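You operate a simulated robot arm through the tools that you are given. There is no shell and no other tool.

You run a simulated robot arm. Do the job below in one go: nothing can be reset, and whatever is moved stays where it is left.

JOB
Let the soapy water out and rinse the suds from the basin.
Fine: put the plug on the draining rack, wait till it is empty, swing the spout over, rinse with cold, tap off.

It is judged by the outcome, as a careful person would: the job done as asked, and still so three seconds after it is handed in. It fails if anything else is knocked over, pushed out of place, dropped, spilled or broken.

ROBOT AND FRAMES
A 7-joint arm with a two-finger parallel gripper, fixed in place. Base frame: the origin is at the foot of the arm, x ahead of it, y to its left, z up. Units: m, degrees, N and s.
Its first joint turns from -132.0 to 132.0 degrees. Payload 3.91 kg.
The tool frame sits at the grasp point between the pads (the TCP): z along the fingers, y along the line on which they close. The tips reach 0.03 m beyond it. Largest opening 0.11 m; finger width 0.02, thickness 0.01; the body of the gripper, 0.048 by 0.112 m, starts 0.055 m behind the TCP.
Orientation is that of the tool frame in the base frame, as [roll, pitch, yaw] about the fixed x, y, z axes, in that order (R = Rz(yaw) Ry(pitch) Rx(roll)). With the fingers straight down and closing along the base's y, the tool's x points along the base's -x, its y along +y and its z along -z.

CONTROLS
- The arm moves only by the tool nudge_tool. Its argument "motion" is a list of rows, each an object (a shift or turn left out is 0, a gripper value left out holds the last) with "delta_pos": the shift along the tool's x, y, z in m, a list of three; "angular": the turn, a rotation vector about the tool's x, y, z in degrees, a list of three. In form: [{"delta_pos": [tx, ty, tz], "angular": [ax, ay, az]}, ...]. A call has 1 to 20 rows; each row is the pose to reach, as a shift and turn from the pose commanded when the call began, along the tool's axes at that moment. "gripper" is the opening, from 0 (shut) to 1 (fully open), set as the call begins (left out, the last holds). Each row takes 0.2 s and may step no farther than 0.05 m and 8.6 degrees from the row before; otherwise, or with a gripper value out of range, the whole call is refused. Where a pose cannot be reached the arm comes as near as it can. A force on the tool above 90 N (or 10 N above the force at the start of the call, whichever is more), or a blocked arm, ends the call early, and 0.2 s more pass. The fingers move at their own pace (about 0.108 m/s each) and stop on an object; they squeeze with about 39 N. The grip force told is the motor's: it shows also when the fingers shut on nothing. Time passes only in rows, and 0.2 s behind the last, so rows that repeat a pose let the fingers close. The reply holds the time, the measured pose of the TCP, the force on the tool along the base axes, the opening and the grip force, in the units named above and with some noise, with the torque about the TCP (base axes, N m) and any sound that the robot's microphone picked up.
- Cameras (640 x 400 px; columns grow to the right, rows downward): "scene" is fixed at [0.0518, 0.4983, 1.7572]; the picture's right is [-0.47, -0.89, 0.00], its down [-0.80, 0.42, -0.42] and it looks along [0.37, -0.20, -0.91] (base axes); focal length 214 px, centre (320, 200). "wrist" rides on the gripper at [0.072, 0.017, -0.103] in the tool frame; the picture's right is [-0.23, 0.97, 0.00], its down [-0.76, -0.18, -0.62] and it looks along [-0.61, -0.14, 0.78] (tool axes); focal length 222 px, centre (320, 200). There is no depth. A picture from a camera that has moved, and an enlarged one, comes with that camera's place and axes in the base frame and with its lens.
- snapshot(camera): a new picture of that camera. It takes no simulated time.
- inspect(camera, box): a new picture of the part [left, top, right, bottom] of that camera's present view, enlarged. It takes no simulated time.
- close_job(): hands the job in; it is judged then, once.

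Nothing tells you positions but the pictures and the camera data. Unless the task says otherwise, let go and move clear before handing in.

The tools are called after ">>>" as a command line: name --argument value ..., lists and objects as JSON in quotes. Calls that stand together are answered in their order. nudge_tool: Moves the arm, as the interface text tells. Its arguments: {"type":"object","properties":{"motion":{"type":"array","items":{"type":"object","properties":{"delta_pos":{"type":"array","items":{"type":"number"}},"angular":{"type":"array","items":{"type":"number"}}}}},"gripper":{"type":"number"}},"required":["motion"]} The other tools are called the same way: snapshot (camera) takes a picture; inspect (camera, box) takes an enlarged picture of a part of a camera's view; close_job () hands the job in.

At the start:

```text
clock: 0.0
tool_pos: [0.4847, 0.289, 1.3749]
tool_rot: [180.0, 0.1, 179.9]
contact_force: [1.0, -0.8, -0.2]
ft_torque: [0.01, -0.02, 0.01]
gripper_width: 0.1101
gripper_force: 0.1
```

scene: 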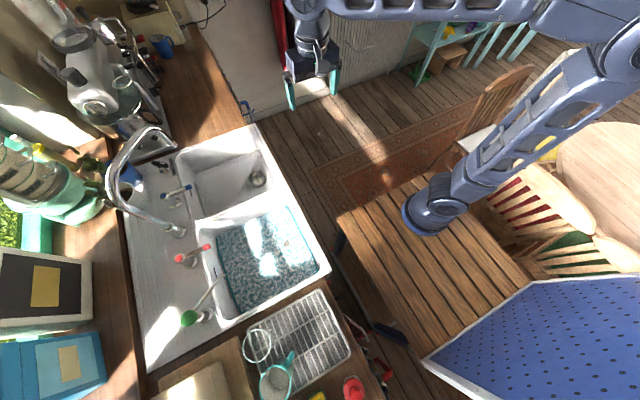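
wrist: 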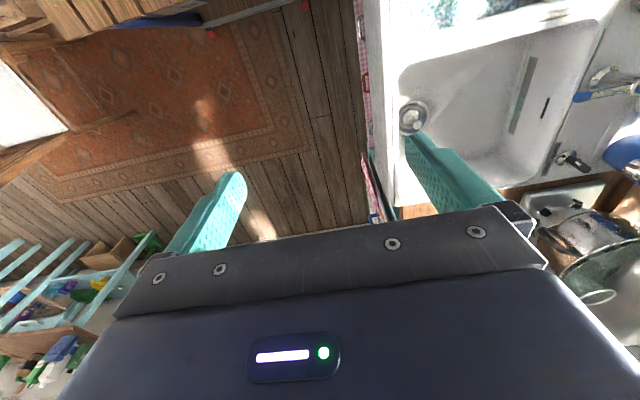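

I see a double sink with one basin full of soapy water, a gooseneck spout over the other side, taps with red, blue and green handles, and a draining rack. I'll look more closely before moving anything.

>>> inspect --camera "scene" --box '[100, 100, 340, 250]'

>>> inspect --camera "scene" --box '[160, 200, 340, 312]'

>>> inspect --camera "scene" --box '[160, 280, 400, 400]'

>>> inspect --camera "wrist" --box '[360, 0, 640, 175]'

```text
2.67 times, centred on (220, 175) of scene
camera zoom: at [0.0518, 0.4983, 1.7572], right [-0.47, -0.89, 0.0], down [-0.8, 0.42, -0.42], along [0.37, -0.2, -0.91], focal length 572 px, centre (587, 267)
```

zoom: 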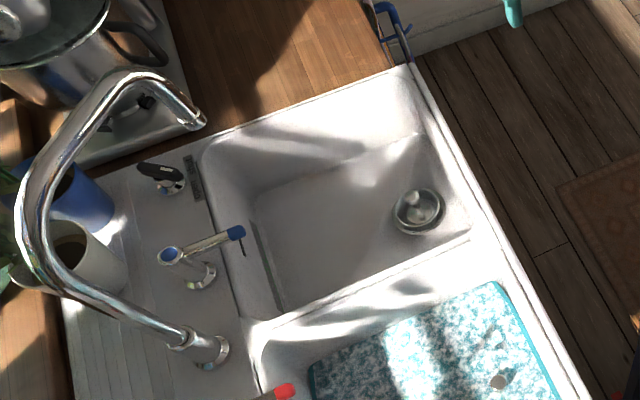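

```text
3.56 times, centred on (250, 256) of scene
camera zoom: at [0.0518, 0.4983, 1.7572], right [-0.47, -0.89, 0.0], down [-0.8, 0.42, -0.42], along [0.37, -0.2, -0.91], focal length 763 px, centre (569, 1)
```

zoom: 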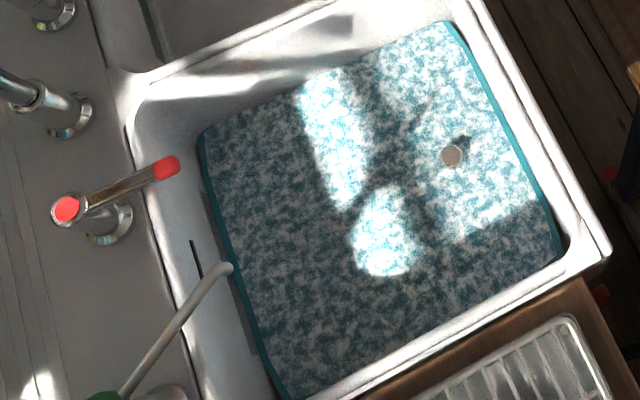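

```text
2.67 times, centred on (280, 340) of scene
camera zoom: at [0.0518, 0.4983, 1.7572], right [-0.47, -0.89, 0.0], down [-0.8, 0.42, -0.42], along [0.37, -0.2, -0.91], focal length 572 px, centre (427, -173)
```

zoom: 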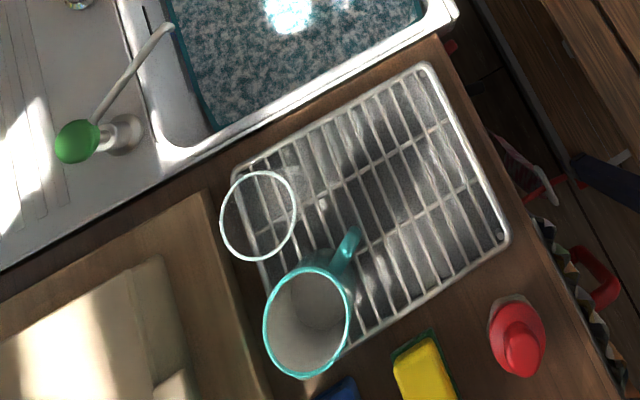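

```text
2.29 times, centred on (500, 88) of wrist
camera zoom: at [0.4136, 0.3059, 1.4768], right [0.23, 0.97, 0.0], down [0.76, -0.18, 0.62], along [0.61, -0.14, -0.78], focal length 508 px, centre (-91, 457)
```

zoom: 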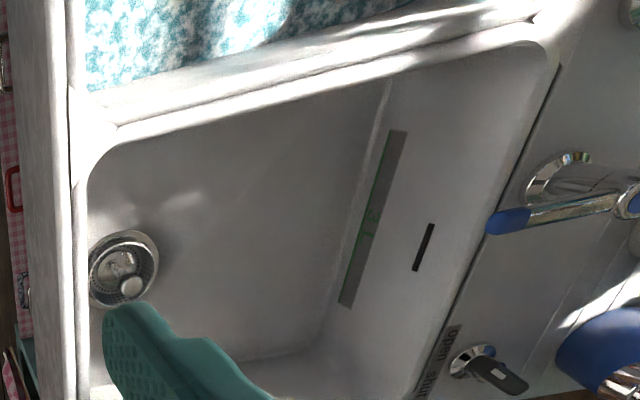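

The sink front edge seems to run along the base's x at y≈0.42, with the soapy basin around (0.28, 0.6) and the plug stem near (0.28, 0.52). I'll zoom in on the tap labels, the spout and the small dark lever before moving.

>>> inspect --camera "scene" --box '[145, 140, 225, 190]'

>>> inspect --camera "scene" --box '[160, 180, 240, 230]'

>>> inspect --camera "wrist" --box '[512, 100, 640, 180]'

>>> inspect --camera "scene" --box '[260, 220, 320, 258]'

>>> inspect --camera "scene" --box '[170, 270, 250, 330]'

```text
8.00 times, centred on (185, 165) of scene
camera zoom: at [0.0518, 0.4983, 1.7572], right [-0.47, -0.89, 0.0], down [-0.8, 0.42, -0.42], along [0.37, -0.2, -0.91], focal length 1716 px, centre (1400, 480)
```

zoom: 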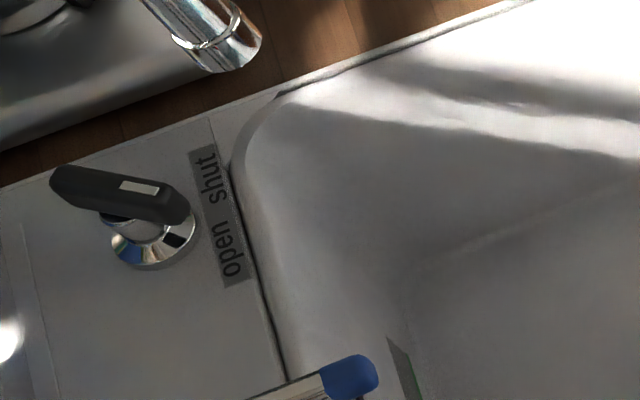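

```text
8.00 times, centred on (200, 205) of scene
camera zoom: at [0.0518, 0.4983, 1.7572], right [-0.47, -0.89, 0.0], down [-0.8, 0.42, -0.42], along [0.37, -0.2, -0.91], focal length 1716 px, centre (1280, 160)
```

zoom: 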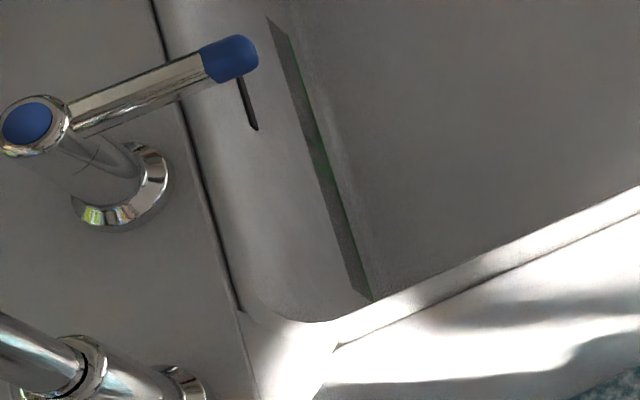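

```text
5.00 times, centred on (576, 140) of wrist
camera zoom: at [0.4136, 0.3059, 1.4768], right [0.23, 0.97, 0.0], down [0.76, -0.18, 0.62], along [0.61, -0.14, -0.78], focal length 1111 px, centre (-960, 500)
```

zoom: 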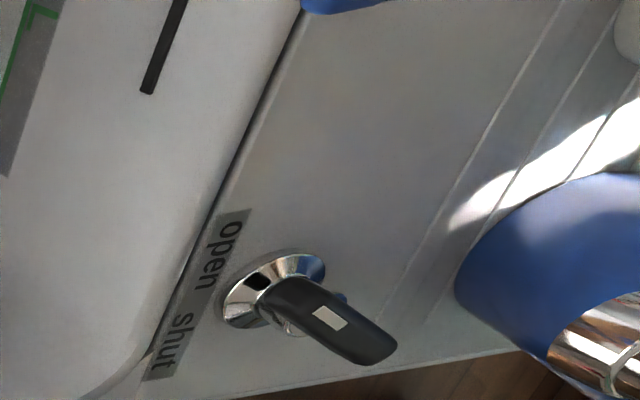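

```text
10.53 times, centred on (290, 239) of scene
camera zoom: at [0.0518, 0.4983, 1.7572], right [-0.47, -0.89, 0.0], down [-0.8, 0.42, -0.42], along [0.37, -0.2, -0.91], focal length 2258 px, centre (636, -210)
```

zoom: 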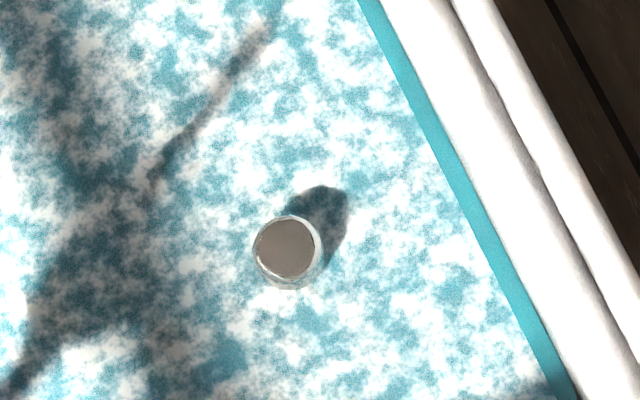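

```text
6.67 times, centred on (210, 300) of scene
camera zoom: at [0.0518, 0.4983, 1.7572], right [-0.47, -0.89, 0.0], down [-0.8, 0.42, -0.42], along [0.37, -0.2, -0.91], focal length 1430 px, centre (1053, -467)
```

zoom: 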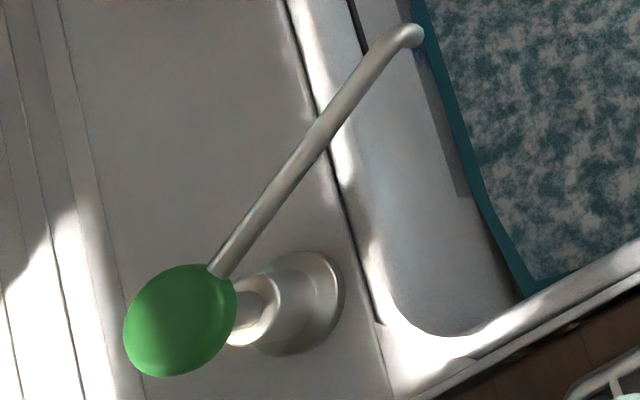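

The dark lever by the empty basin has an "open / shut" label, the plug's round knob shows above the suds, and the spout currently hangs over the empty basin. I'll move to a high viewpoint near (0.30, 0.48, 1.40), turned so the wrist camera looks towards the taps.

>>> nudge_tool --motion '[{"delta_pos": [0.015, 0.016, -0.002], "angular": [0, 0, -8.2]}, {"delta_pos": [0.03, 0.033, -0.004], "angular": [0, 0, -16.4]}, {"delta_pos": [0.047, 0.05, -0.006], "angular": [0, 0, -24.6]}, {"delta_pos": [0.063, 0.066, -0.009], "angular": [0, 0, -32.8]}, {"delta_pos": [0.08, 0.083, -0.011], "angular": [0, 0, -41]}, {"delta_pos": [0.097, 0.1, -0.013], "angular": [0, 0, -49.2]}, {"delta_pos": [0.114, 0.117, -0.016], "angular": [0, 0, -57.4]}, {"delta_pos": [0.131, 0.134, -0.018], "angular": [0, 0, -65.6]}, {"delta_pos": [0.148, 0.151, -0.02], "angular": [0, 0, -73.8]}, {"delta_pos": [0.165, 0.168, -0.022], "angular": [0, 0, -82]}, {"delta_pos": [0.185, 0.191, -0.025], "angular": [0, 0, -90]}]'

>>> snapshot --camera "wrist"

>>> snapshot --camera "scene"

```text
clock: 2.4
tool_pos: [0.3004, 0.4805, 1.3994]
tool_rot: [-179.9, 0.0, -89.9]
contact_force: [-0.2, -0.1, -0.4]
ft_torque: [0.05, 0.02, -0.02]
gripper_width: 0.1103
gripper_force: 0.2
```

```text
taken
camera wrist: at [0.2844, 0.4071, 1.5014], right [-0.97, 0.23, 0.0], down [0.18, 0.76, 0.62], along [0.14, 0.61, -0.78], focal length 222 px, centre (320, 200)
```

wrist: 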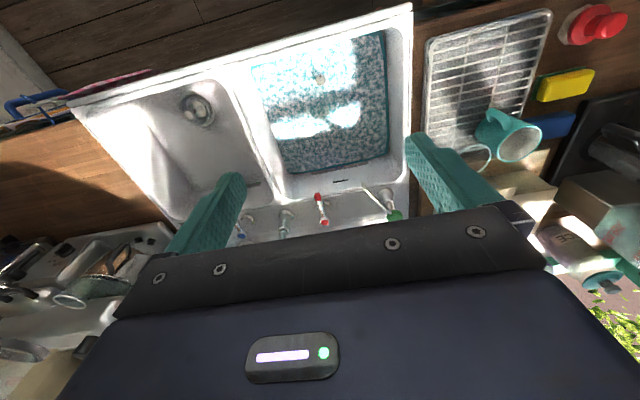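

```text
taken
```

scene: 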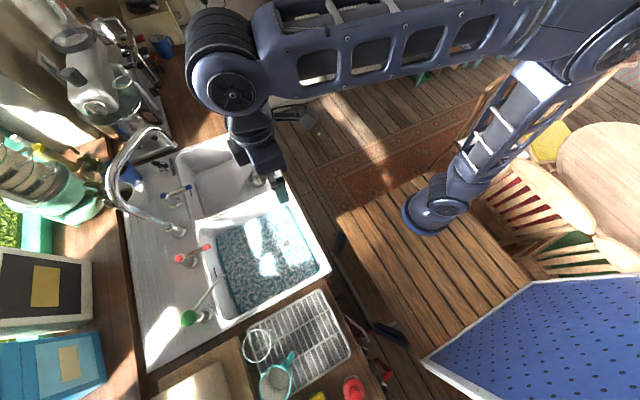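

The wrist camera now views both basins and the taps. I'll zoom in on the tap row, the plug knob and the rack.

>>> inspect --camera "wrist" --box '[160, 130, 420, 245]'

>>> inspect --camera "wrist" --box '[240, 20, 400, 120]'

>>> inspect --camera "wrist" --box '[400, 0, 560, 180]'

>>> inspect --camera "wrist" --box '[0, 220, 200, 345]'

```text
2.46 times, centred on (290, 188) of wrist
camera zoom: at [0.2844, 0.4071, 1.5014], right [-0.97, 0.23, 0.0], down [0.18, 0.76, 0.62], along [0.14, 0.61, -0.78], focal length 547 px, centre (394, 231)
```

zoom: 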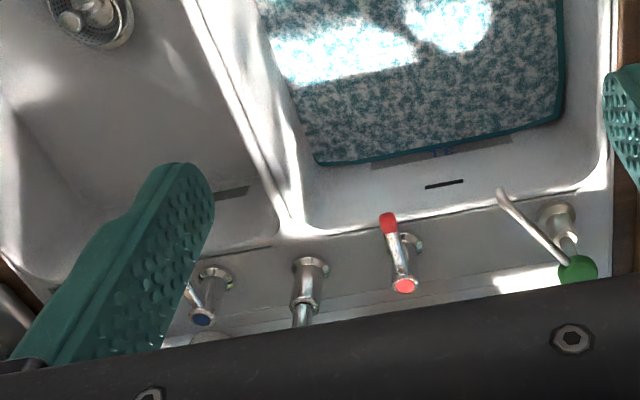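

```text
4.00 times, centred on (320, 70) of wrist
camera zoom: at [0.2844, 0.4071, 1.5014], right [-0.97, 0.23, 0.0], down [0.18, 0.76, 0.62], along [0.14, 0.61, -0.78], focal length 888 px, centre (320, 720)
```

zoom: 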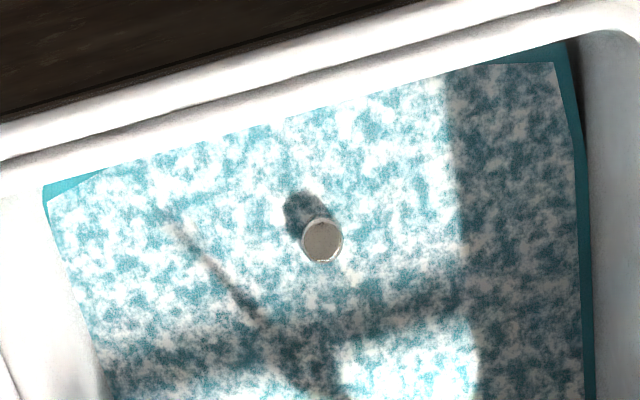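

```text
2.22 times, centred on (480, 90) of wrist
camera zoom: at [0.2844, 0.4071, 1.5014], right [-0.97, 0.23, 0.0], down [0.18, 0.76, 0.62], along [0.14, 0.61, -0.78], focal length 494 px, centre (-36, 444)
```

zoom: 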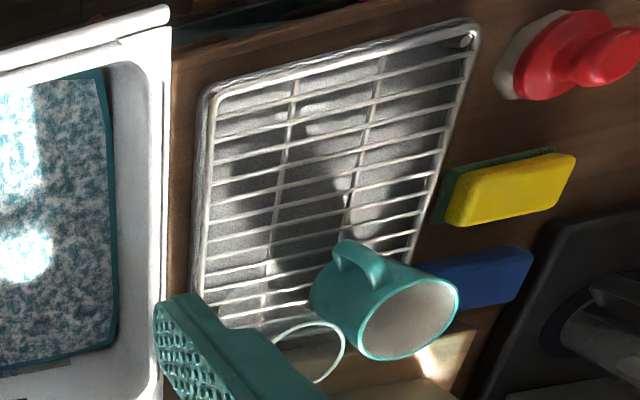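

```text
3.20 times, centred on (100, 282) of wrist
camera zoom: at [0.2844, 0.4071, 1.5014], right [-0.97, 0.23, 0.0], down [0.18, 0.76, 0.62], along [0.14, 0.61, -0.78], focal length 711 px, centre (1024, -64)
```

zoom: 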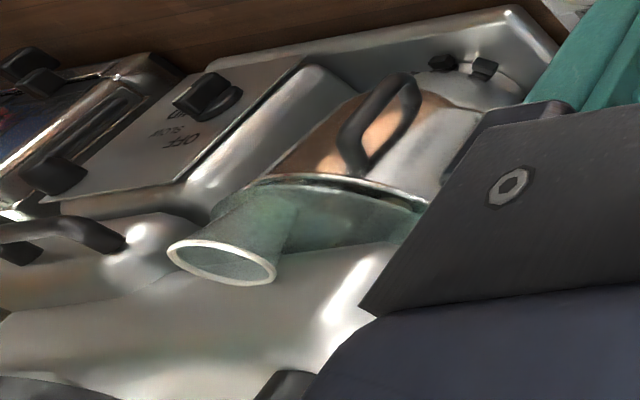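

The plug knob triangulates to roughly (0.305, 0.519, 0.87), about 25 mm across, just above the suds. I'll turn back to the first yaw, which keeps the camera over the basin and off the front rim, and come down above the knob for a closer look.

>>> nudge_tool --motion '[{"delta_pos": [-0.003, 0, 0.025], "angular": [0, 0, 8.2]}, {"delta_pos": [-0.007, 0, 0.05], "angular": [0, 0, 16.4]}, {"delta_pos": [-0.01, 0, 0.075], "angular": [0, 0, 24.6]}, {"delta_pos": [-0.014, -0.001, 0.1], "angular": [0, 0, 32.8]}, {"delta_pos": [-0.017, -0.001, 0.125], "angular": [0, 0, 41]}, {"delta_pos": [-0.021, -0.001, 0.15], "angular": [0, 0, 49.2]}, {"delta_pos": [-0.024, -0.002, 0.175], "angular": [0, 0, 57.4]}, {"delta_pos": [-0.028, -0.002, 0.2], "angular": [0, 0, 65.6]}, {"delta_pos": [-0.031, -0.002, 0.225], "angular": [0, 0, 73.8]}, {"delta_pos": [-0.035, -0.003, 0.25], "angular": [0, 0, 82]}, {"delta_pos": [-0.038, -0.003, 0.28], "angular": [0, 0, 90]}]'

>>> snapshot --camera "wrist"

>>> snapshot --camera "scene"

```text
clock: 4.8
tool_pos: [0.2998, 0.5173, 1.1211]
tool_rot: [180.0, -0.1, 179.9]
contact_force: [-0.3, -0.8, -0.3]
ft_torque: [0.03, -0.03, 0.02]
gripper_width: 0.1099
gripper_force: 0.0
```

```text
taken
camera wrist: at [0.2293, 0.5331, 1.2228], right [0.23, 0.97, 0.0], down [0.76, -0.18, 0.62], along [0.61, -0.14, -0.78], focal length 222 px, centre (320, 200)
```

wrist: 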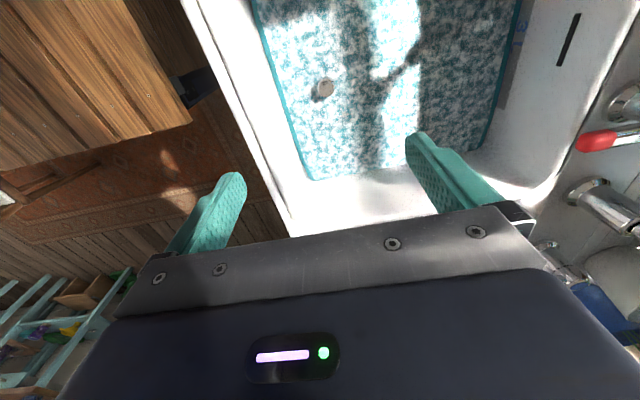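

```text
taken
```

scene: 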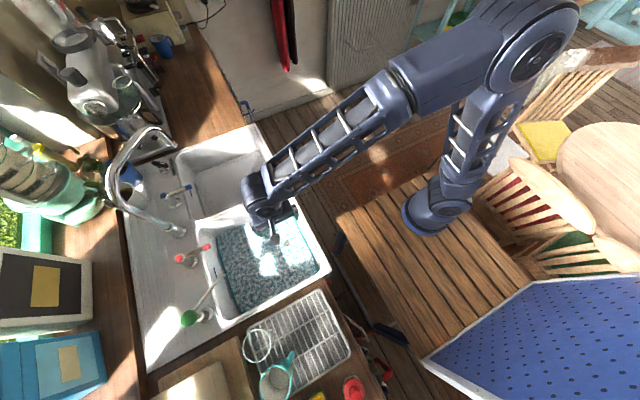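

The knob from this view is at about (0.3045, 0.521, 0.865). I'll half close the fingers and come down to hover just above it, then look again.

>>> nudge_tool --gripper 0.55 --motion '[{"delta_pos": [-0.002, 0.002, 0.04], "angular": [0, 0, 0]}, {"delta_pos": [-0.003, 0.003, 0.08], "angular": [0, 0, 0]}, {"delta_pos": [-0.003, 0.003, 0.12], "angular": [0, 0, 0]}, {"delta_pos": [-0.003, 0.003, 0.16], "angular": [0, 0, 0]}]'

>>> snapshot --camera "wrist"

>>> inspect --camera "wrist" --box '[240, 60, 400, 160]'

>>> inspect --camera "scene" --box '[200, 160, 360, 260]'

```text
clock: 5.8
tool_pos: [0.3055, 0.5197, 0.9619]
tool_rot: [179.9, 0.0, -180.0]
contact_force: [-0.1, -0.5, 0.7]
ft_torque: [0.03, -0.02, 0.01]
gripper_width: 0.0606
gripper_force: 0.1
```

```text
taken
camera wrist: at [0.233, 0.5358, 1.0639], right [0.23, 0.97, 0.0], down [0.76, -0.18, 0.62], along [0.61, -0.14, -0.78], focal length 222 px, centre (320, 200)
```

wrist: 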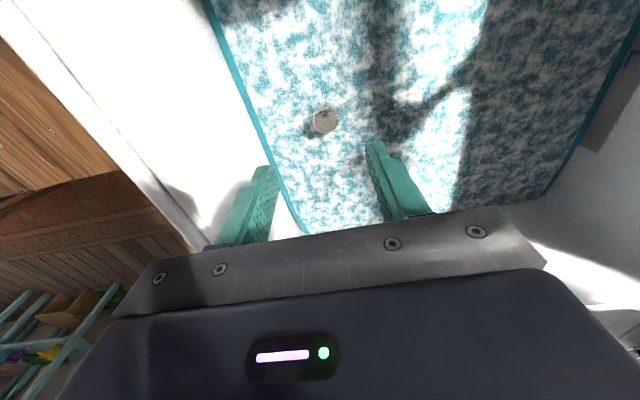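

```text
4.00 times, centred on (320, 110) of wrist
camera zoom: at [0.233, 0.5358, 1.0639], right [0.23, 0.97, 0.0], down [0.76, -0.18, 0.62], along [0.61, -0.14, -0.78], focal length 888 px, centre (320, 560)
```

zoom: 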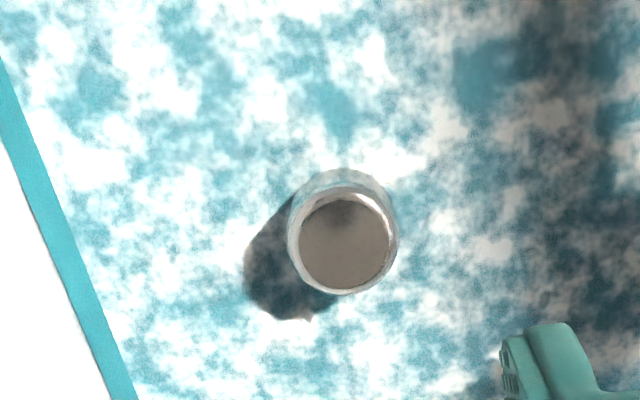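

```text
4.00 times, centred on (280, 210) of scene
camera zoom: at [0.0518, 0.4983, 1.7572], right [-0.47, -0.89, 0.0], down [-0.8, 0.42, -0.42], along [0.37, -0.2, -0.91], focal length 858 px, centre (480, 160)
```

zoom: 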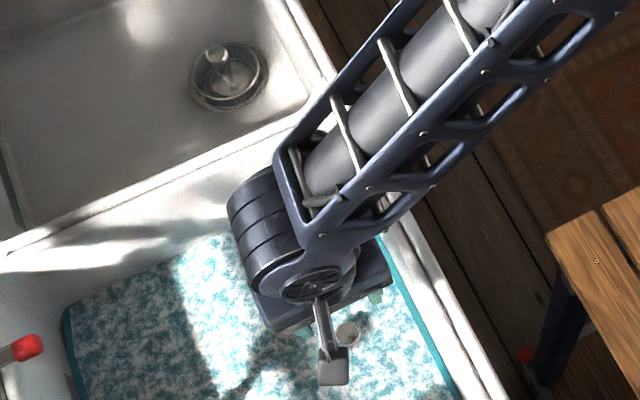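

The knob is a short cylinder about 24 mm wide near (0.305, 0.523, 0.85), and the fingers straddle it. I'll come down to TCP z≈0.89 and check before closing.

>>> nudge_tool --motion '[{"delta_pos": [0, 0.002, 0.035], "angular": [0, 0, 0]}, {"delta_pos": [0, 0.002, 0.07], "angular": [0, 0, 0]}]'

>>> snapshot --camera "wrist"

>>> inspect --camera "wrist" --box '[240, 110, 440, 235]'

>>> inspect --camera "scene" --box '[200, 160, 360, 260]'

```text
clock: 6.4
tool_pos: [0.3053, 0.5224, 0.8905]
tool_rot: [179.9, 0.0, 180.0]
contact_force: [-0.4, -1.3, 0.2]
ft_torque: [0.03, -0.03, 0.01]
gripper_width: 0.0607
gripper_force: 0.1
```

```text
taken
camera wrist: at [0.2334, 0.5385, 0.9924], right [0.23, 0.97, 0.0], down [0.76, -0.18, 0.62], along [0.61, -0.14, -0.78], focal length 222 px, centre (320, 200)
```

wrist: 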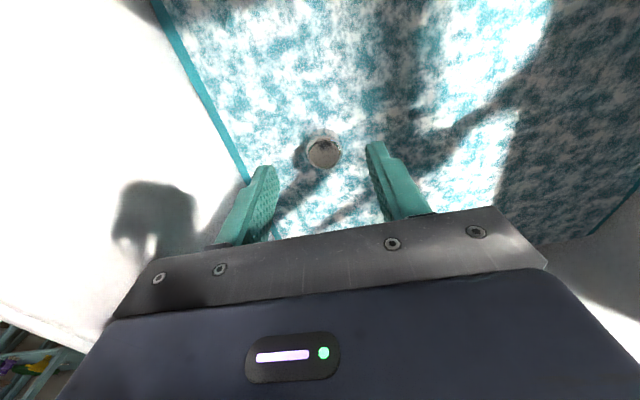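

```text
3.20 times, centred on (340, 172) of wrist
camera zoom: at [0.2334, 0.5385, 0.9924], right [0.23, 0.97, 0.0], down [0.76, -0.18, 0.62], along [0.61, -0.14, -0.78], focal length 711 px, centre (256, 288)
```

zoom: 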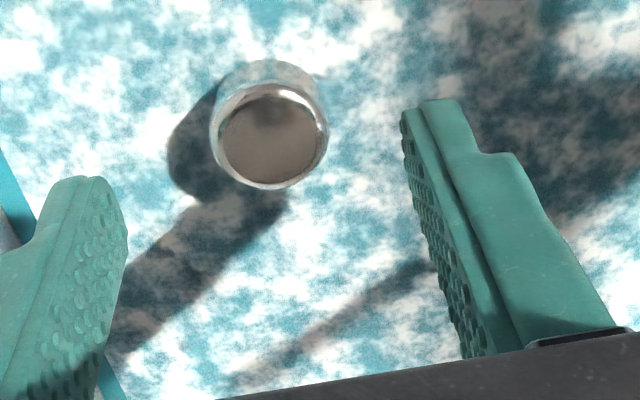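

```text
4.00 times, centred on (280, 210) of scene
camera zoom: at [0.0518, 0.4983, 1.7572], right [-0.47, -0.89, 0.0], down [-0.8, 0.42, -0.42], along [0.37, -0.2, -0.91], focal length 858 px, centre (480, 160)
```

zoom: 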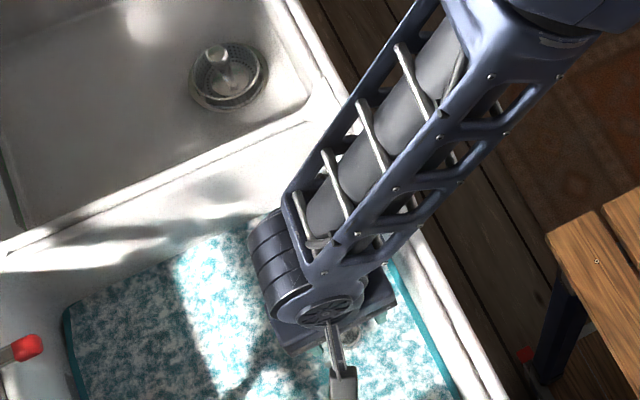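

The knob top is at about (0.308, 0.5245, 0.843), standing roughly 12 mm above the suds. I'll centre on it, lower so the tips reach about 15 mm below the knob top, and close.

>>> nudge_tool --motion '[{"delta_pos": [-0.003, 0.002, 0.012], "angular": [0, 0, 0]}, {"delta_pos": [-0.003, 0.002, 0.024], "angular": [0, 0, 0]}, {"delta_pos": [-0.003, 0.002, 0.034], "angular": [0, 0, 0]}]'

>>> inspect --camera "wrist" --box '[240, 110, 440, 235]'

```text
clock: 7.2
tool_pos: [0.3089, 0.5261, 0.8551]
tool_rot: [179.9, 0.0, -180.0]
contact_force: [0.9, 0.1, -0.1]
ft_torque: [0.01, 0.04, 0.0]
gripper_width: 0.0604
gripper_force: 0.1
```

```text
3.20 times, centred on (340, 172) of wrist
camera zoom: at [0.2372, 0.5414, 0.9576], right [0.23, 0.97, 0.0], down [0.76, -0.18, 0.62], along [0.61, -0.14, -0.78], focal length 711 px, centre (256, 288)
```

zoom: 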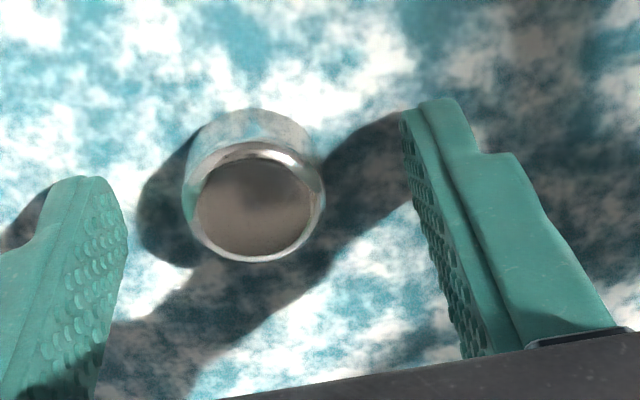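

The knob sits between the pads with the tips just reaching the suds. I'll close on it now.

>>> nudge_tool --gripper 0 --motion '[{"delta_pos": [0, 0, 0.003], "angular": [0, 0, 0]}, {"delta_pos": [0, 0, 0.003], "angular": [0, 0, 0]}, {"delta_pos": [0, 0, 0.003], "angular": [0, 0, 0]}]'

>>> inspect --camera "wrist" --box '[240, 110, 440, 235]'

```text
clock: 8.0
tool_pos: [0.3075, 0.5249, 0.8551]
tool_rot: [179.8, 0.0, 180.0]
contact_force: [-2.6, -5.1, 22.5]
ft_torque: [-0.49, 0.16, -0.01]
gripper_width: 0.0274
gripper_force: 39.1
```

```text
3.20 times, centred on (340, 172) of wrist
camera zoom: at [0.2371, 0.5417, 0.9559], right [0.23, 0.97, 0.0], down [0.76, -0.18, 0.62], along [0.61, -0.14, -0.78], focal length 711 px, centre (256, 288)
```

zoom: 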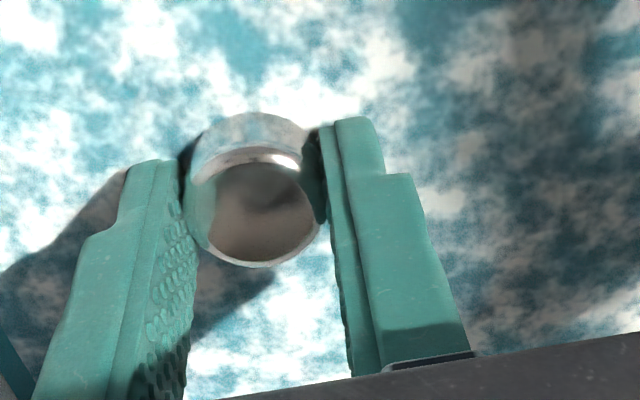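

The grip is firm, 27 mm at 39 N. I'll pull the plug straight up slowly.

>>> nudge_tool --motion '[{"delta_pos": [0, 0, -0.005], "angular": [0, 0, 0]}, {"delta_pos": [0, 0, -0.01], "angular": [0, 0, 0]}, {"delta_pos": [0, 0, -0.02], "angular": [0, 0, 0]}, {"delta_pos": [0, 0, -0.035], "angular": [0, 0, 0]}, {"delta_pos": [0, 0, -0.05], "angular": [0, 0, 0]}]'

>>> inspect --camera "wrist" --box '[200, 60, 440, 235]'

```text
clock: 9.2
tool_pos: [0.3098, 0.5262, 0.9021]
tool_rot: [-179.9, 0.0, 180.0]
contact_force: [-0.6, 0.2, -1.8]
ft_torque: [0.03, 0.01, 0.0]
gripper_width: 0.0276
gripper_force: 39.1
```

```text
2.29 times, centred on (320, 148) of wrist
camera zoom: at [0.2375, 0.5418, 1.0048], right [0.23, 0.97, 0.0], down [0.76, -0.18, 0.62], along [0.61, -0.14, -0.78], focal length 508 px, centre (320, 320)
```

zoom: 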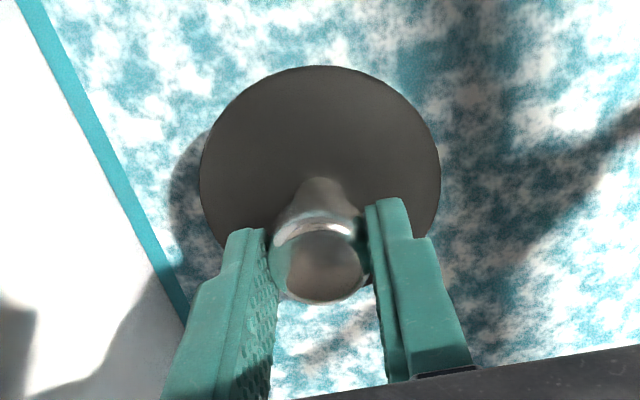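

The plug is out. It is a wide dark disc (about 8 cm) on a stem, with its underside about 0.1 m below the TCP. I'll raise it well above the rim, let it drip over the basin, and look.

>>> nudge_tool --motion '[{"delta_pos": [0, 0, -0.03], "angular": [0, 0, 0]}, {"delta_pos": [0, 0, -0.07], "angular": [0, 0, 0]}, {"delta_pos": [0, 0, -0.11], "angular": [0, 0, 0]}, {"delta_pos": [0, 0, -0.15], "angular": [0, 0, 0]}, {"delta_pos": [0, 0, -0.19], "angular": [0, 0, 0]}, {"delta_pos": [0, 0, -0.23], "angular": [0, 0, 0]}, {"delta_pos": [0, 0, -0.27], "angular": [0, 0, 0]}, {"delta_pos": [0, 0, -0.3], "angular": [0, 0, 0]}, {"delta_pos": [0, 0, -0.3], "angular": [0, 0, 0]}, {"delta_pos": [0, 0, -0.3], "angular": [0, 0, 0]}, {"delta_pos": [0, 0, -0.3], "angular": [0, 0, 0]}, {"delta_pos": [0, 0, -0.3], "angular": [0, 0, 0]}, {"delta_pos": [0, 0, -0.3], "angular": [0, 0, 0]}, {"delta_pos": [0, 0, -0.3], "angular": [0, 0, 0]}]'

>>> snapshot --camera "wrist"

>>> snapshot --camera "scene"

```text
clock: 12.2
tool_pos: [0.3112, 0.5268, 1.201]
tool_rot: [-179.9, 0.0, 180.0]
contact_force: [-0.3, -0.4, -1.0]
ft_torque: [0.03, 0.0, 0.03]
gripper_width: 0.0274
gripper_force: 39.2
```

```text
taken
camera wrist: at [0.2397, 0.5421, 1.3039], right [0.23, 0.97, 0.0], down [0.76, -0.18, 0.62], along [0.61, -0.14, -0.78], focal length 222 px, centre (320, 200)
```

wrist: 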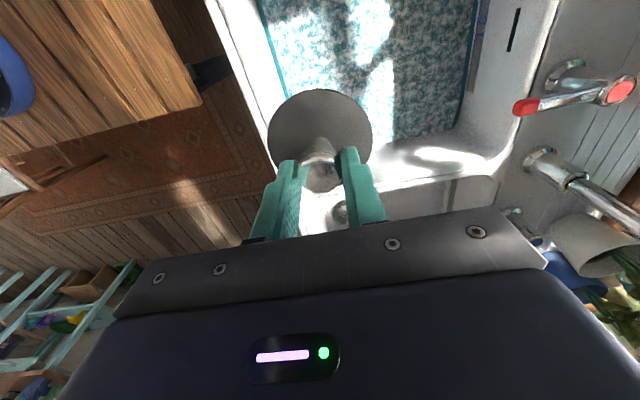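

```text
taken
```

scene: 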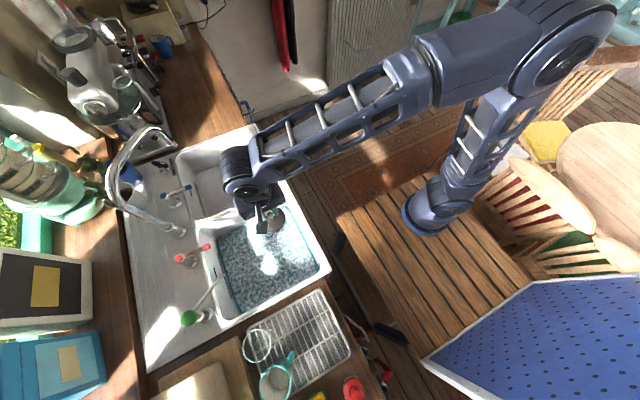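

The plug is held securely and clear of the rim. I'll carry it at z≈1.22 to above the free front part of the rack, near (-0.02, 0.545), away from the mug and glass.

>>> nudge_tool --motion '[{"delta_pos": [0.02, 0.002, -0.01], "angular": [0, 0, 0]}, {"delta_pos": [0.055, 0.004, -0.02], "angular": [0, 0, 0]}, {"delta_pos": [0.09, 0.006, -0.02], "angular": [0, 0, 0]}, {"delta_pos": [0.125, 0.008, -0.02], "angular": [0, 0, 0]}, {"delta_pos": [0.16, 0.01, -0.02], "angular": [0, 0, 0]}, {"delta_pos": [0.195, 0.012, -0.02], "angular": [0, 0, 0]}, {"delta_pos": [0.23, 0.014, -0.02], "angular": [0, 0, 0]}, {"delta_pos": [0.265, 0.016, -0.02], "angular": [0, 0, 0]}, {"delta_pos": [0.3, 0.018, -0.02], "angular": [0, 0, 0]}, {"delta_pos": [0.325, 0.019, -0.02], "angular": [0, 0, 0]}]'

>>> snapshot --camera "wrist"

>>> snapshot --camera "scene"

```text
clock: 14.4
tool_pos: [-0.0161, 0.5476, 1.2215]
tool_rot: [179.9, 0.0, 180.0]
contact_force: [0.4, 0.5, -0.8]
ft_torque: [0.0, 0.02, 0.01]
gripper_width: 0.0276
gripper_force: 38.9
```

```text
taken
camera wrist: at [-0.0873, 0.5635, 1.3237], right [0.23, 0.97, 0.0], down [0.76, -0.18, 0.62], along [0.61, -0.14, -0.78], focal length 222 px, centre (320, 200)
```

wrist: 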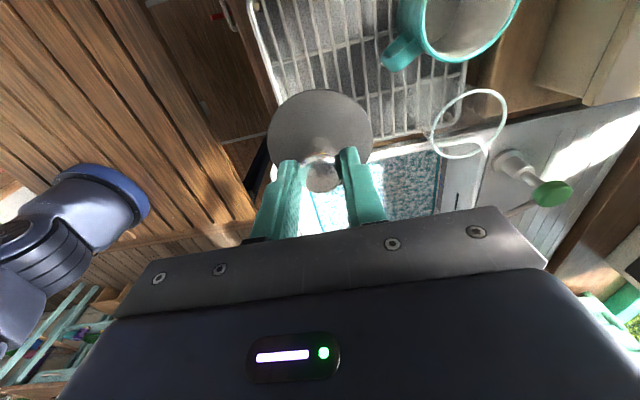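

```text
taken
```

scene: 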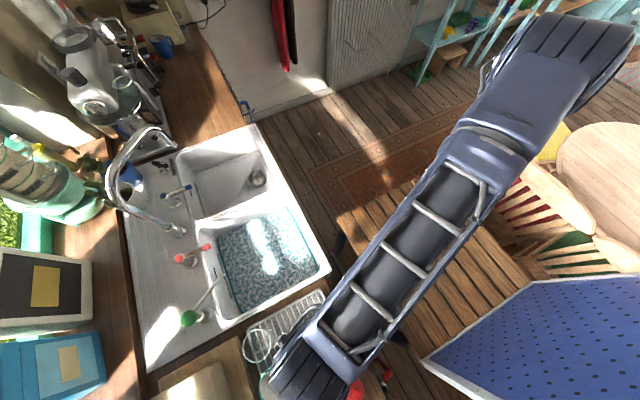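

The plug is over the open part of the rack at (-0.016, 0.547), clear of the mug handle (y≥0.63) and glass (y≥0.645). I'll lower it partway and look again.

>>> nudge_tool --motion '[{"delta_pos": [0.002, 0, 0.03], "angular": [0, 0, 0]}, {"delta_pos": [0.004, 0, 0.06], "angular": [0, 0, 0]}, {"delta_pos": [0.004, 0, 0.08], "angular": [0, 0, 0]}]'

>>> snapshot --camera "wrist"

>>> inspect --camera "wrist" --box '[220, 60, 420, 185]'

>>> inspect --camera "scene" --box '[160, 190, 340, 310]'

>>> inspect --camera "scene" --box '[220, 280, 400, 400]'

```text
clock: 15.2
tool_pos: [-0.0206, 0.5449, 1.143]
tool_rot: [-179.9, 0.0, -180.0]
contact_force: [0.3, 0.1, 0.2]
ft_torque: [0.01, 0.04, 0.0]
gripper_width: 0.0275
gripper_force: 38.9
```

```text
taken
camera wrist: at [-0.0917, 0.5602, 1.2448], right [0.23, 0.97, 0.0], down [0.76, -0.18, 0.62], along [0.61, -0.14, -0.78], focal length 222 px, centre (320, 200)
```

wrist: 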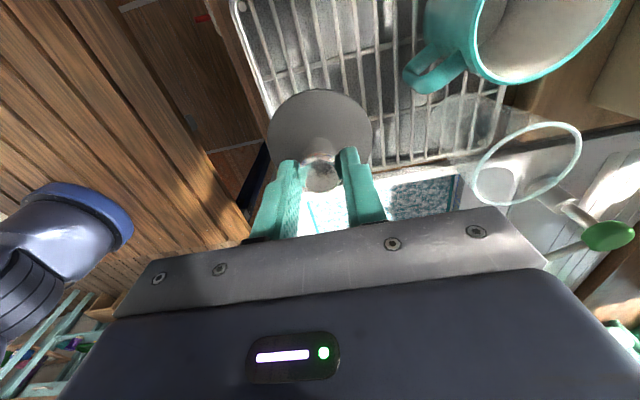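

```text
3.20 times, centred on (320, 122) of wrist
camera zoom: at [-0.0917, 0.5602, 1.2448], right [0.23, 0.97, 0.0], down [0.76, -0.18, 0.62], along [0.61, -0.14, -0.78], focal length 711 px, centre (320, 448)
```

zoom: 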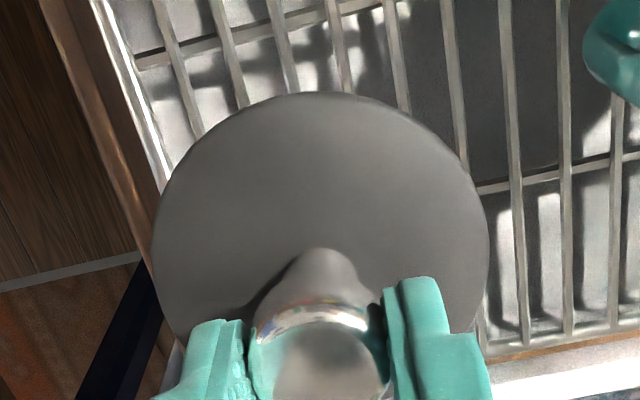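

```text
3.33 times, centred on (250, 250) of scene
camera zoom: at [0.0518, 0.4983, 1.7572], right [-0.47, -0.89, 0.0], down [-0.8, 0.42, -0.42], along [0.37, -0.2, -0.91], focal length 715 px, centre (553, 33)
```

zoom: 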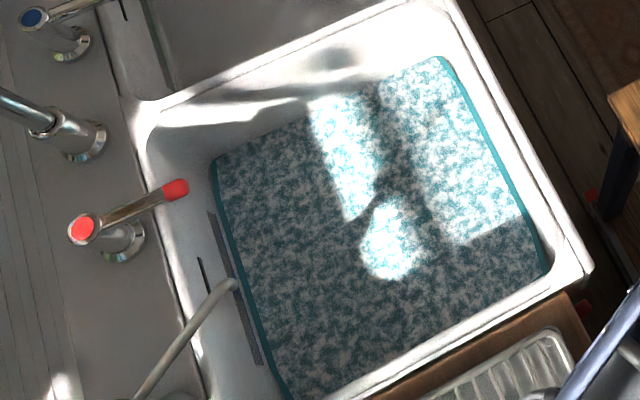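

```text
3.33 times, centred on (310, 340) of scene
camera zoom: at [0.0518, 0.4983, 1.7572], right [-0.47, -0.89, 0.0], down [-0.8, 0.42, -0.42], along [0.37, -0.2, -0.91], focal length 715 px, centre (353, -267)
```

zoom: 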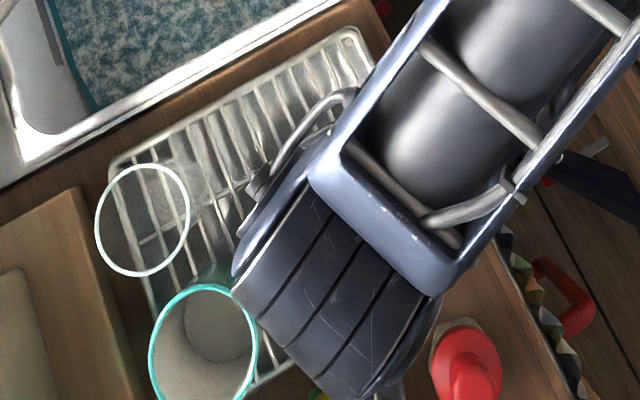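

The suds level already looks a little lower, so it is draining. I'll lower the plug gently in small steps until the rack takes its weight.

>>> nudge_tool --motion '[{"delta_pos": [0, 0, 0.006], "angular": [0, 0, 0]}, {"delta_pos": [0, 0, 0.012], "angular": [0, 0, 0]}, {"delta_pos": [0, 0, 0.018], "angular": [0, 0, 0]}]'

>>> inspect --camera "wrist" --box '[220, 60, 420, 185]'

```text
clock: 16.0
tool_pos: [-0.0197, 0.5445, 1.124]
tool_rot: [-180.0, 0.0, -180.0]
contact_force: [0.3, 0.3, -1.8]
ft_torque: [0.0, 0.0, -0.02]
gripper_width: 0.0276
gripper_force: 39.1
```

```text
3.20 times, centred on (320, 122) of wrist
camera zoom: at [-0.0914, 0.5606, 1.2264], right [0.23, 0.97, 0.0], down [0.76, -0.18, 0.62], along [0.61, -0.14, -0.78], focal length 711 px, centre (320, 448)
```

zoom: 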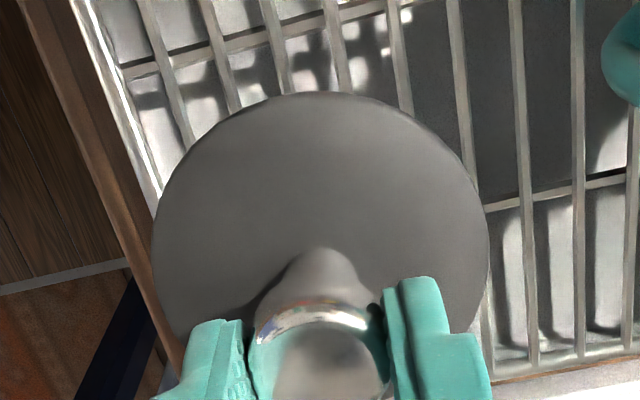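

The disc still hangs free just above the wires. I'll keep lowering in small steps.

>>> nudge_tool --motion '[{"delta_pos": [0, 0, 0.004], "angular": [0, 0, 0]}, {"delta_pos": [0, 0, 0.008], "angular": [0, 0, 0]}, {"delta_pos": [0, 0, 0.012], "angular": [0, 0, 0]}]'

>>> inspect --camera "wrist" --box '[220, 60, 420, 185]'

```text
clock: 16.8
tool_pos: [-0.0182, 0.5441, 1.1134]
tool_rot: [180.0, -0.1, 180.0]
contact_force: [-0.2, 0.8, -1.2]
ft_torque: [0.0, -0.01, -0.01]
gripper_width: 0.0274
gripper_force: 39.0
```

```text
3.20 times, centred on (320, 122) of wrist
camera zoom: at [-0.0911, 0.5608, 1.2149], right [0.23, 0.97, 0.0], down [0.76, -0.18, 0.62], along [0.61, -0.14, -0.78], focal length 711 px, centre (320, 448)
```

zoom: 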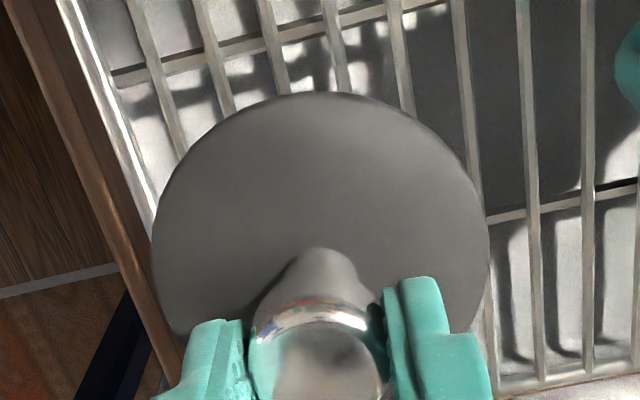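

The disc edge at y≈0.50 is close to the rack's front edge at about 0.495. I'll shift 12 mm further onto the rack and then keep lowering.

>>> nudge_tool --motion '[{"delta_pos": [0, 0.012, 0], "angular": [0, 0, 0]}, {"delta_pos": [0, 0.012, 0.004], "angular": [0, 0, 0]}, {"delta_pos": [0, 0.012, 0.008], "angular": [0, 0, 0]}]'

```text
clock: 17.6
tool_pos: [-0.02, 0.557, 1.1058]
tool_rot: [-179.9, 0.0, -180.0]
contact_force: [0.2, 0.4, -0.4]
ft_torque: [0.03, -0.02, 0.0]
gripper_width: 0.0278
gripper_force: 38.9
```

Still no contact, so I'll keep lowering in small steps.

>>> nudge_tool --motion '[{"delta_pos": [0, 0, 0.004], "angular": [0, 0, 0]}, {"delta_pos": [0, 0, 0.008], "angular": [0, 0, 0]}]'

>>> inspect --camera "wrist" --box '[220, 60, 420, 185]'

```text
clock: 18.2
tool_pos: [-0.02, 0.557, 1.098]
tool_rot: [-180.0, 0.0, 179.9]
contact_force: [-0.6, 0.0, 0.4]
ft_torque: [-0.03, -0.01, -0.03]
gripper_width: 0.0276
gripper_force: 39.0
```

```text
3.20 times, centred on (320, 122) of wrist
camera zoom: at [-0.0918, 0.5733, 1.1997], right [0.23, 0.97, 0.0], down [0.76, -0.18, 0.62], along [0.61, -0.14, -0.78], focal length 711 px, centre (320, 448)
```

zoom: 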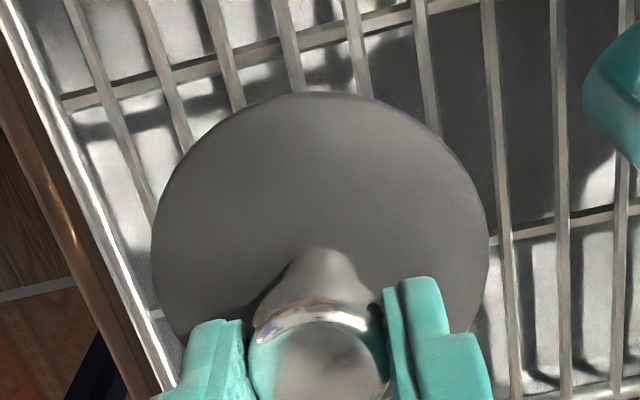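

The disc sits well inside the rack's edges. I'll keep lowering.

>>> nudge_tool --motion '[{"delta_pos": [0, 0, 0.004], "angular": [0, 0, 0]}, {"delta_pos": [0, 0, 0.008], "angular": [0, 0, 0]}]'

```text
clock: 18.8
tool_pos: [-0.0211, 0.5567, 1.0895]
tool_rot: [-180.0, 0.0, 180.0]
contact_force: [0.3, -0.1, -0.7]
ft_torque: [0.01, -0.01, 0.01]
gripper_width: 0.0277
gripper_force: 39.3
```

>>> nudge_tool --motion '[{"delta_pos": [0, 0, 0.004], "angular": [0, 0, 0]}, {"delta_pos": [0, 0, 0.008], "angular": [0, 0, 0]}]'

>>> inspect --camera "wrist" --box '[220, 60, 420, 185]'

```text
clock: 19.4
tool_pos: [-0.0207, 0.5558, 1.0807]
tool_rot: [179.8, 0.0, -179.9]
contact_force: [0.5, 0.4, 0.7]
ft_torque: [-0.01, 0.0, -0.02]
gripper_width: 0.0279
gripper_force: 39.2
```

```text
3.20 times, centred on (320, 122) of wrist
camera zoom: at [-0.0924, 0.5723, 1.1821], right [0.23, 0.97, 0.0], down [0.76, -0.18, 0.62], along [0.61, -0.14, -0.78], focal length 711 px, centre (320, 448)
```

zoom: 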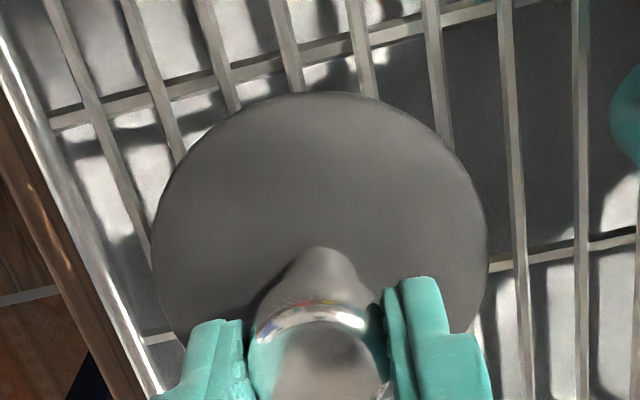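

Still free, and I estimate the wires at z≈0.99. I'll continue in finer steps.

>>> nudge_tool --motion '[{"delta_pos": [0, 0, 0.003], "angular": [0, 0, 0]}, {"delta_pos": [0, 0, 0.006], "angular": [0, 0, 0]}]'

```text
clock: 20.0
tool_pos: [-0.0198, 0.5564, 1.0753]
tool_rot: [180.0, 0.0, -180.0]
contact_force: [0.9, -0.3, -0.2]
ft_torque: [0.01, 0.02, 0.0]
gripper_width: 0.0273
gripper_force: 38.9
```

>>> nudge_tool --motion '[{"delta_pos": [0, 0, 0.003], "angular": [0, 0, 0]}, {"delta_pos": [0, 0, 0.006], "angular": [0, 0, 0]}]'

>>> inspect --camera "wrist" --box '[220, 60, 420, 185]'

```text
clock: 20.6
tool_pos: [-0.0197, 0.5567, 1.0676]
tool_rot: [179.9, 0.0, -180.0]
contact_force: [0.1, -1.2, -1.5]
ft_torque: [0.02, -0.01, -0.04]
gripper_width: 0.0276
gripper_force: 38.5
```

```text
3.20 times, centred on (320, 122) of wrist
camera zoom: at [-0.092, 0.5729, 1.1705], right [0.23, 0.97, 0.0], down [0.76, -0.18, 0.62], along [0.61, -0.14, -0.78], focal length 711 px, centre (320, 448)
```

zoom: 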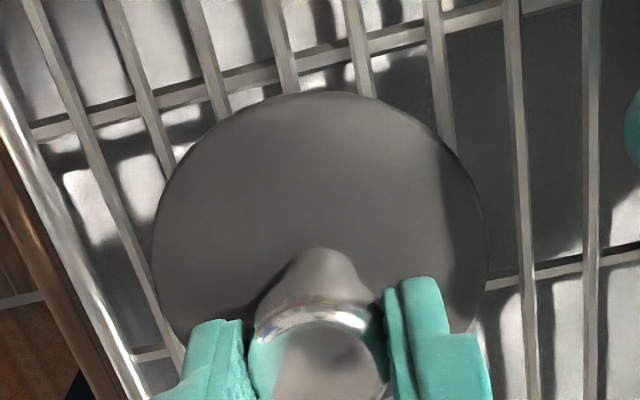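

Contact hasn't come yet and the disc's shadow is closing in, so I'll continue.

>>> nudge_tool --motion '[{"delta_pos": [0, 0, 0.003], "angular": [0, 0, 0]}, {"delta_pos": [0, 0, 0.006], "angular": [0, 0, 0]}]'

```text
clock: 21.2
tool_pos: [-0.0196, 0.5565, 1.0632]
tool_rot: [-180.0, 0.1, -179.9]
contact_force: [-0.6, 0.5, -1.0]
ft_torque: [0.04, 0.02, 0.0]
gripper_width: 0.0276
gripper_force: 39.3
```

>>> nudge_tool --motion '[{"delta_pos": [0, 0, 0.003], "angular": [0, 0, 0]}, {"delta_pos": [0, 0, 0.006], "angular": [0, 0, 0]}]'

>>> inspect --camera "wrist" --box '[220, 60, 420, 185]'

>>> snapshot --camera "scene"

```text
clock: 21.8
tool_pos: [-0.0213, 0.5574, 1.0579]
tool_rot: [-180.0, -0.1, -180.0]
contact_force: [0.3, -0.2, -0.5]
ft_torque: [0.0, -0.03, -0.01]
gripper_width: 0.0275
gripper_force: 39.2
```

```text
3.20 times, centred on (320, 122) of wrist
camera zoom: at [-0.0924, 0.5731, 1.1594], right [0.23, 0.97, 0.0], down [0.76, -0.18, 0.62], along [0.61, -0.14, -0.78], focal length 711 px, centre (320, 448)
```

zoom: 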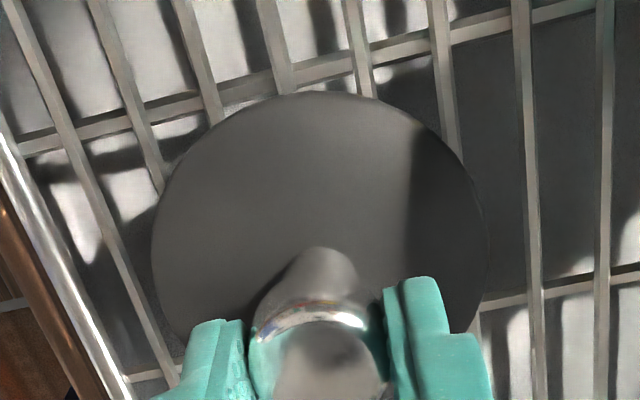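

```text
taken
```

scene: 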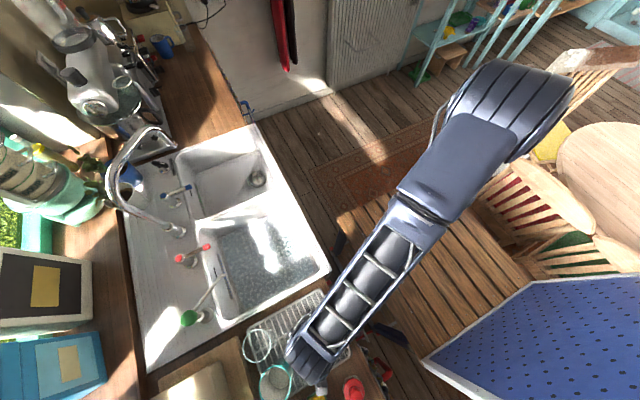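

The disc top is now about 57 mm below the TCP, at roughly z=1.00, so contact should come within a few millimetres. I'll continue in fine steps.

>>> nudge_tool --motion '[{"delta_pos": [0, 0, 0.003], "angular": [0, 0, 0]}, {"delta_pos": [0, 0, 0.006], "angular": [0, 0, 0]}]'

```text
clock: 22.4
tool_pos: [-0.0205, 0.557, 1.0509]
tool_rot: [-179.9, 0.0, 180.0]
contact_force: [-0.3, -2.0, 1.0]
ft_torque: [-0.08, 0.02, -0.01]
gripper_width: 0.0276
gripper_force: 38.7
```

>>> nudge_tool --motion '[{"delta_pos": [0, 0, 0.002], "angular": [0, 0, 0]}, {"delta_pos": [0, 0, 0.003], "angular": [0, 0, 0]}]'

>>> inspect --camera "wrist" --box '[220, 60, 420, 185]'

```text
clock: 23.0
tool_pos: [-0.0198, 0.5584, 1.0496]
tool_rot: [179.8, 0.0, -180.0]
contact_force: [0.6, 4.9, 26.5]
ft_torque: [0.12, 0.0, 0.0]
gripper_width: 0.0279
gripper_force: 39.6
```

```text
3.20 times, centred on (320, 122) of wrist
camera zoom: at [-0.0916, 0.5731, 1.1512], right [0.23, 0.97, 0.0], down [0.76, -0.18, 0.62], along [0.61, -0.14, -0.78], focal length 711 px, centre (320, 448)
```

zoom: 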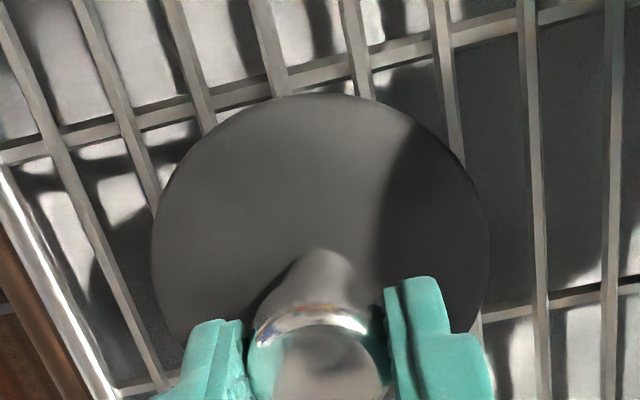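

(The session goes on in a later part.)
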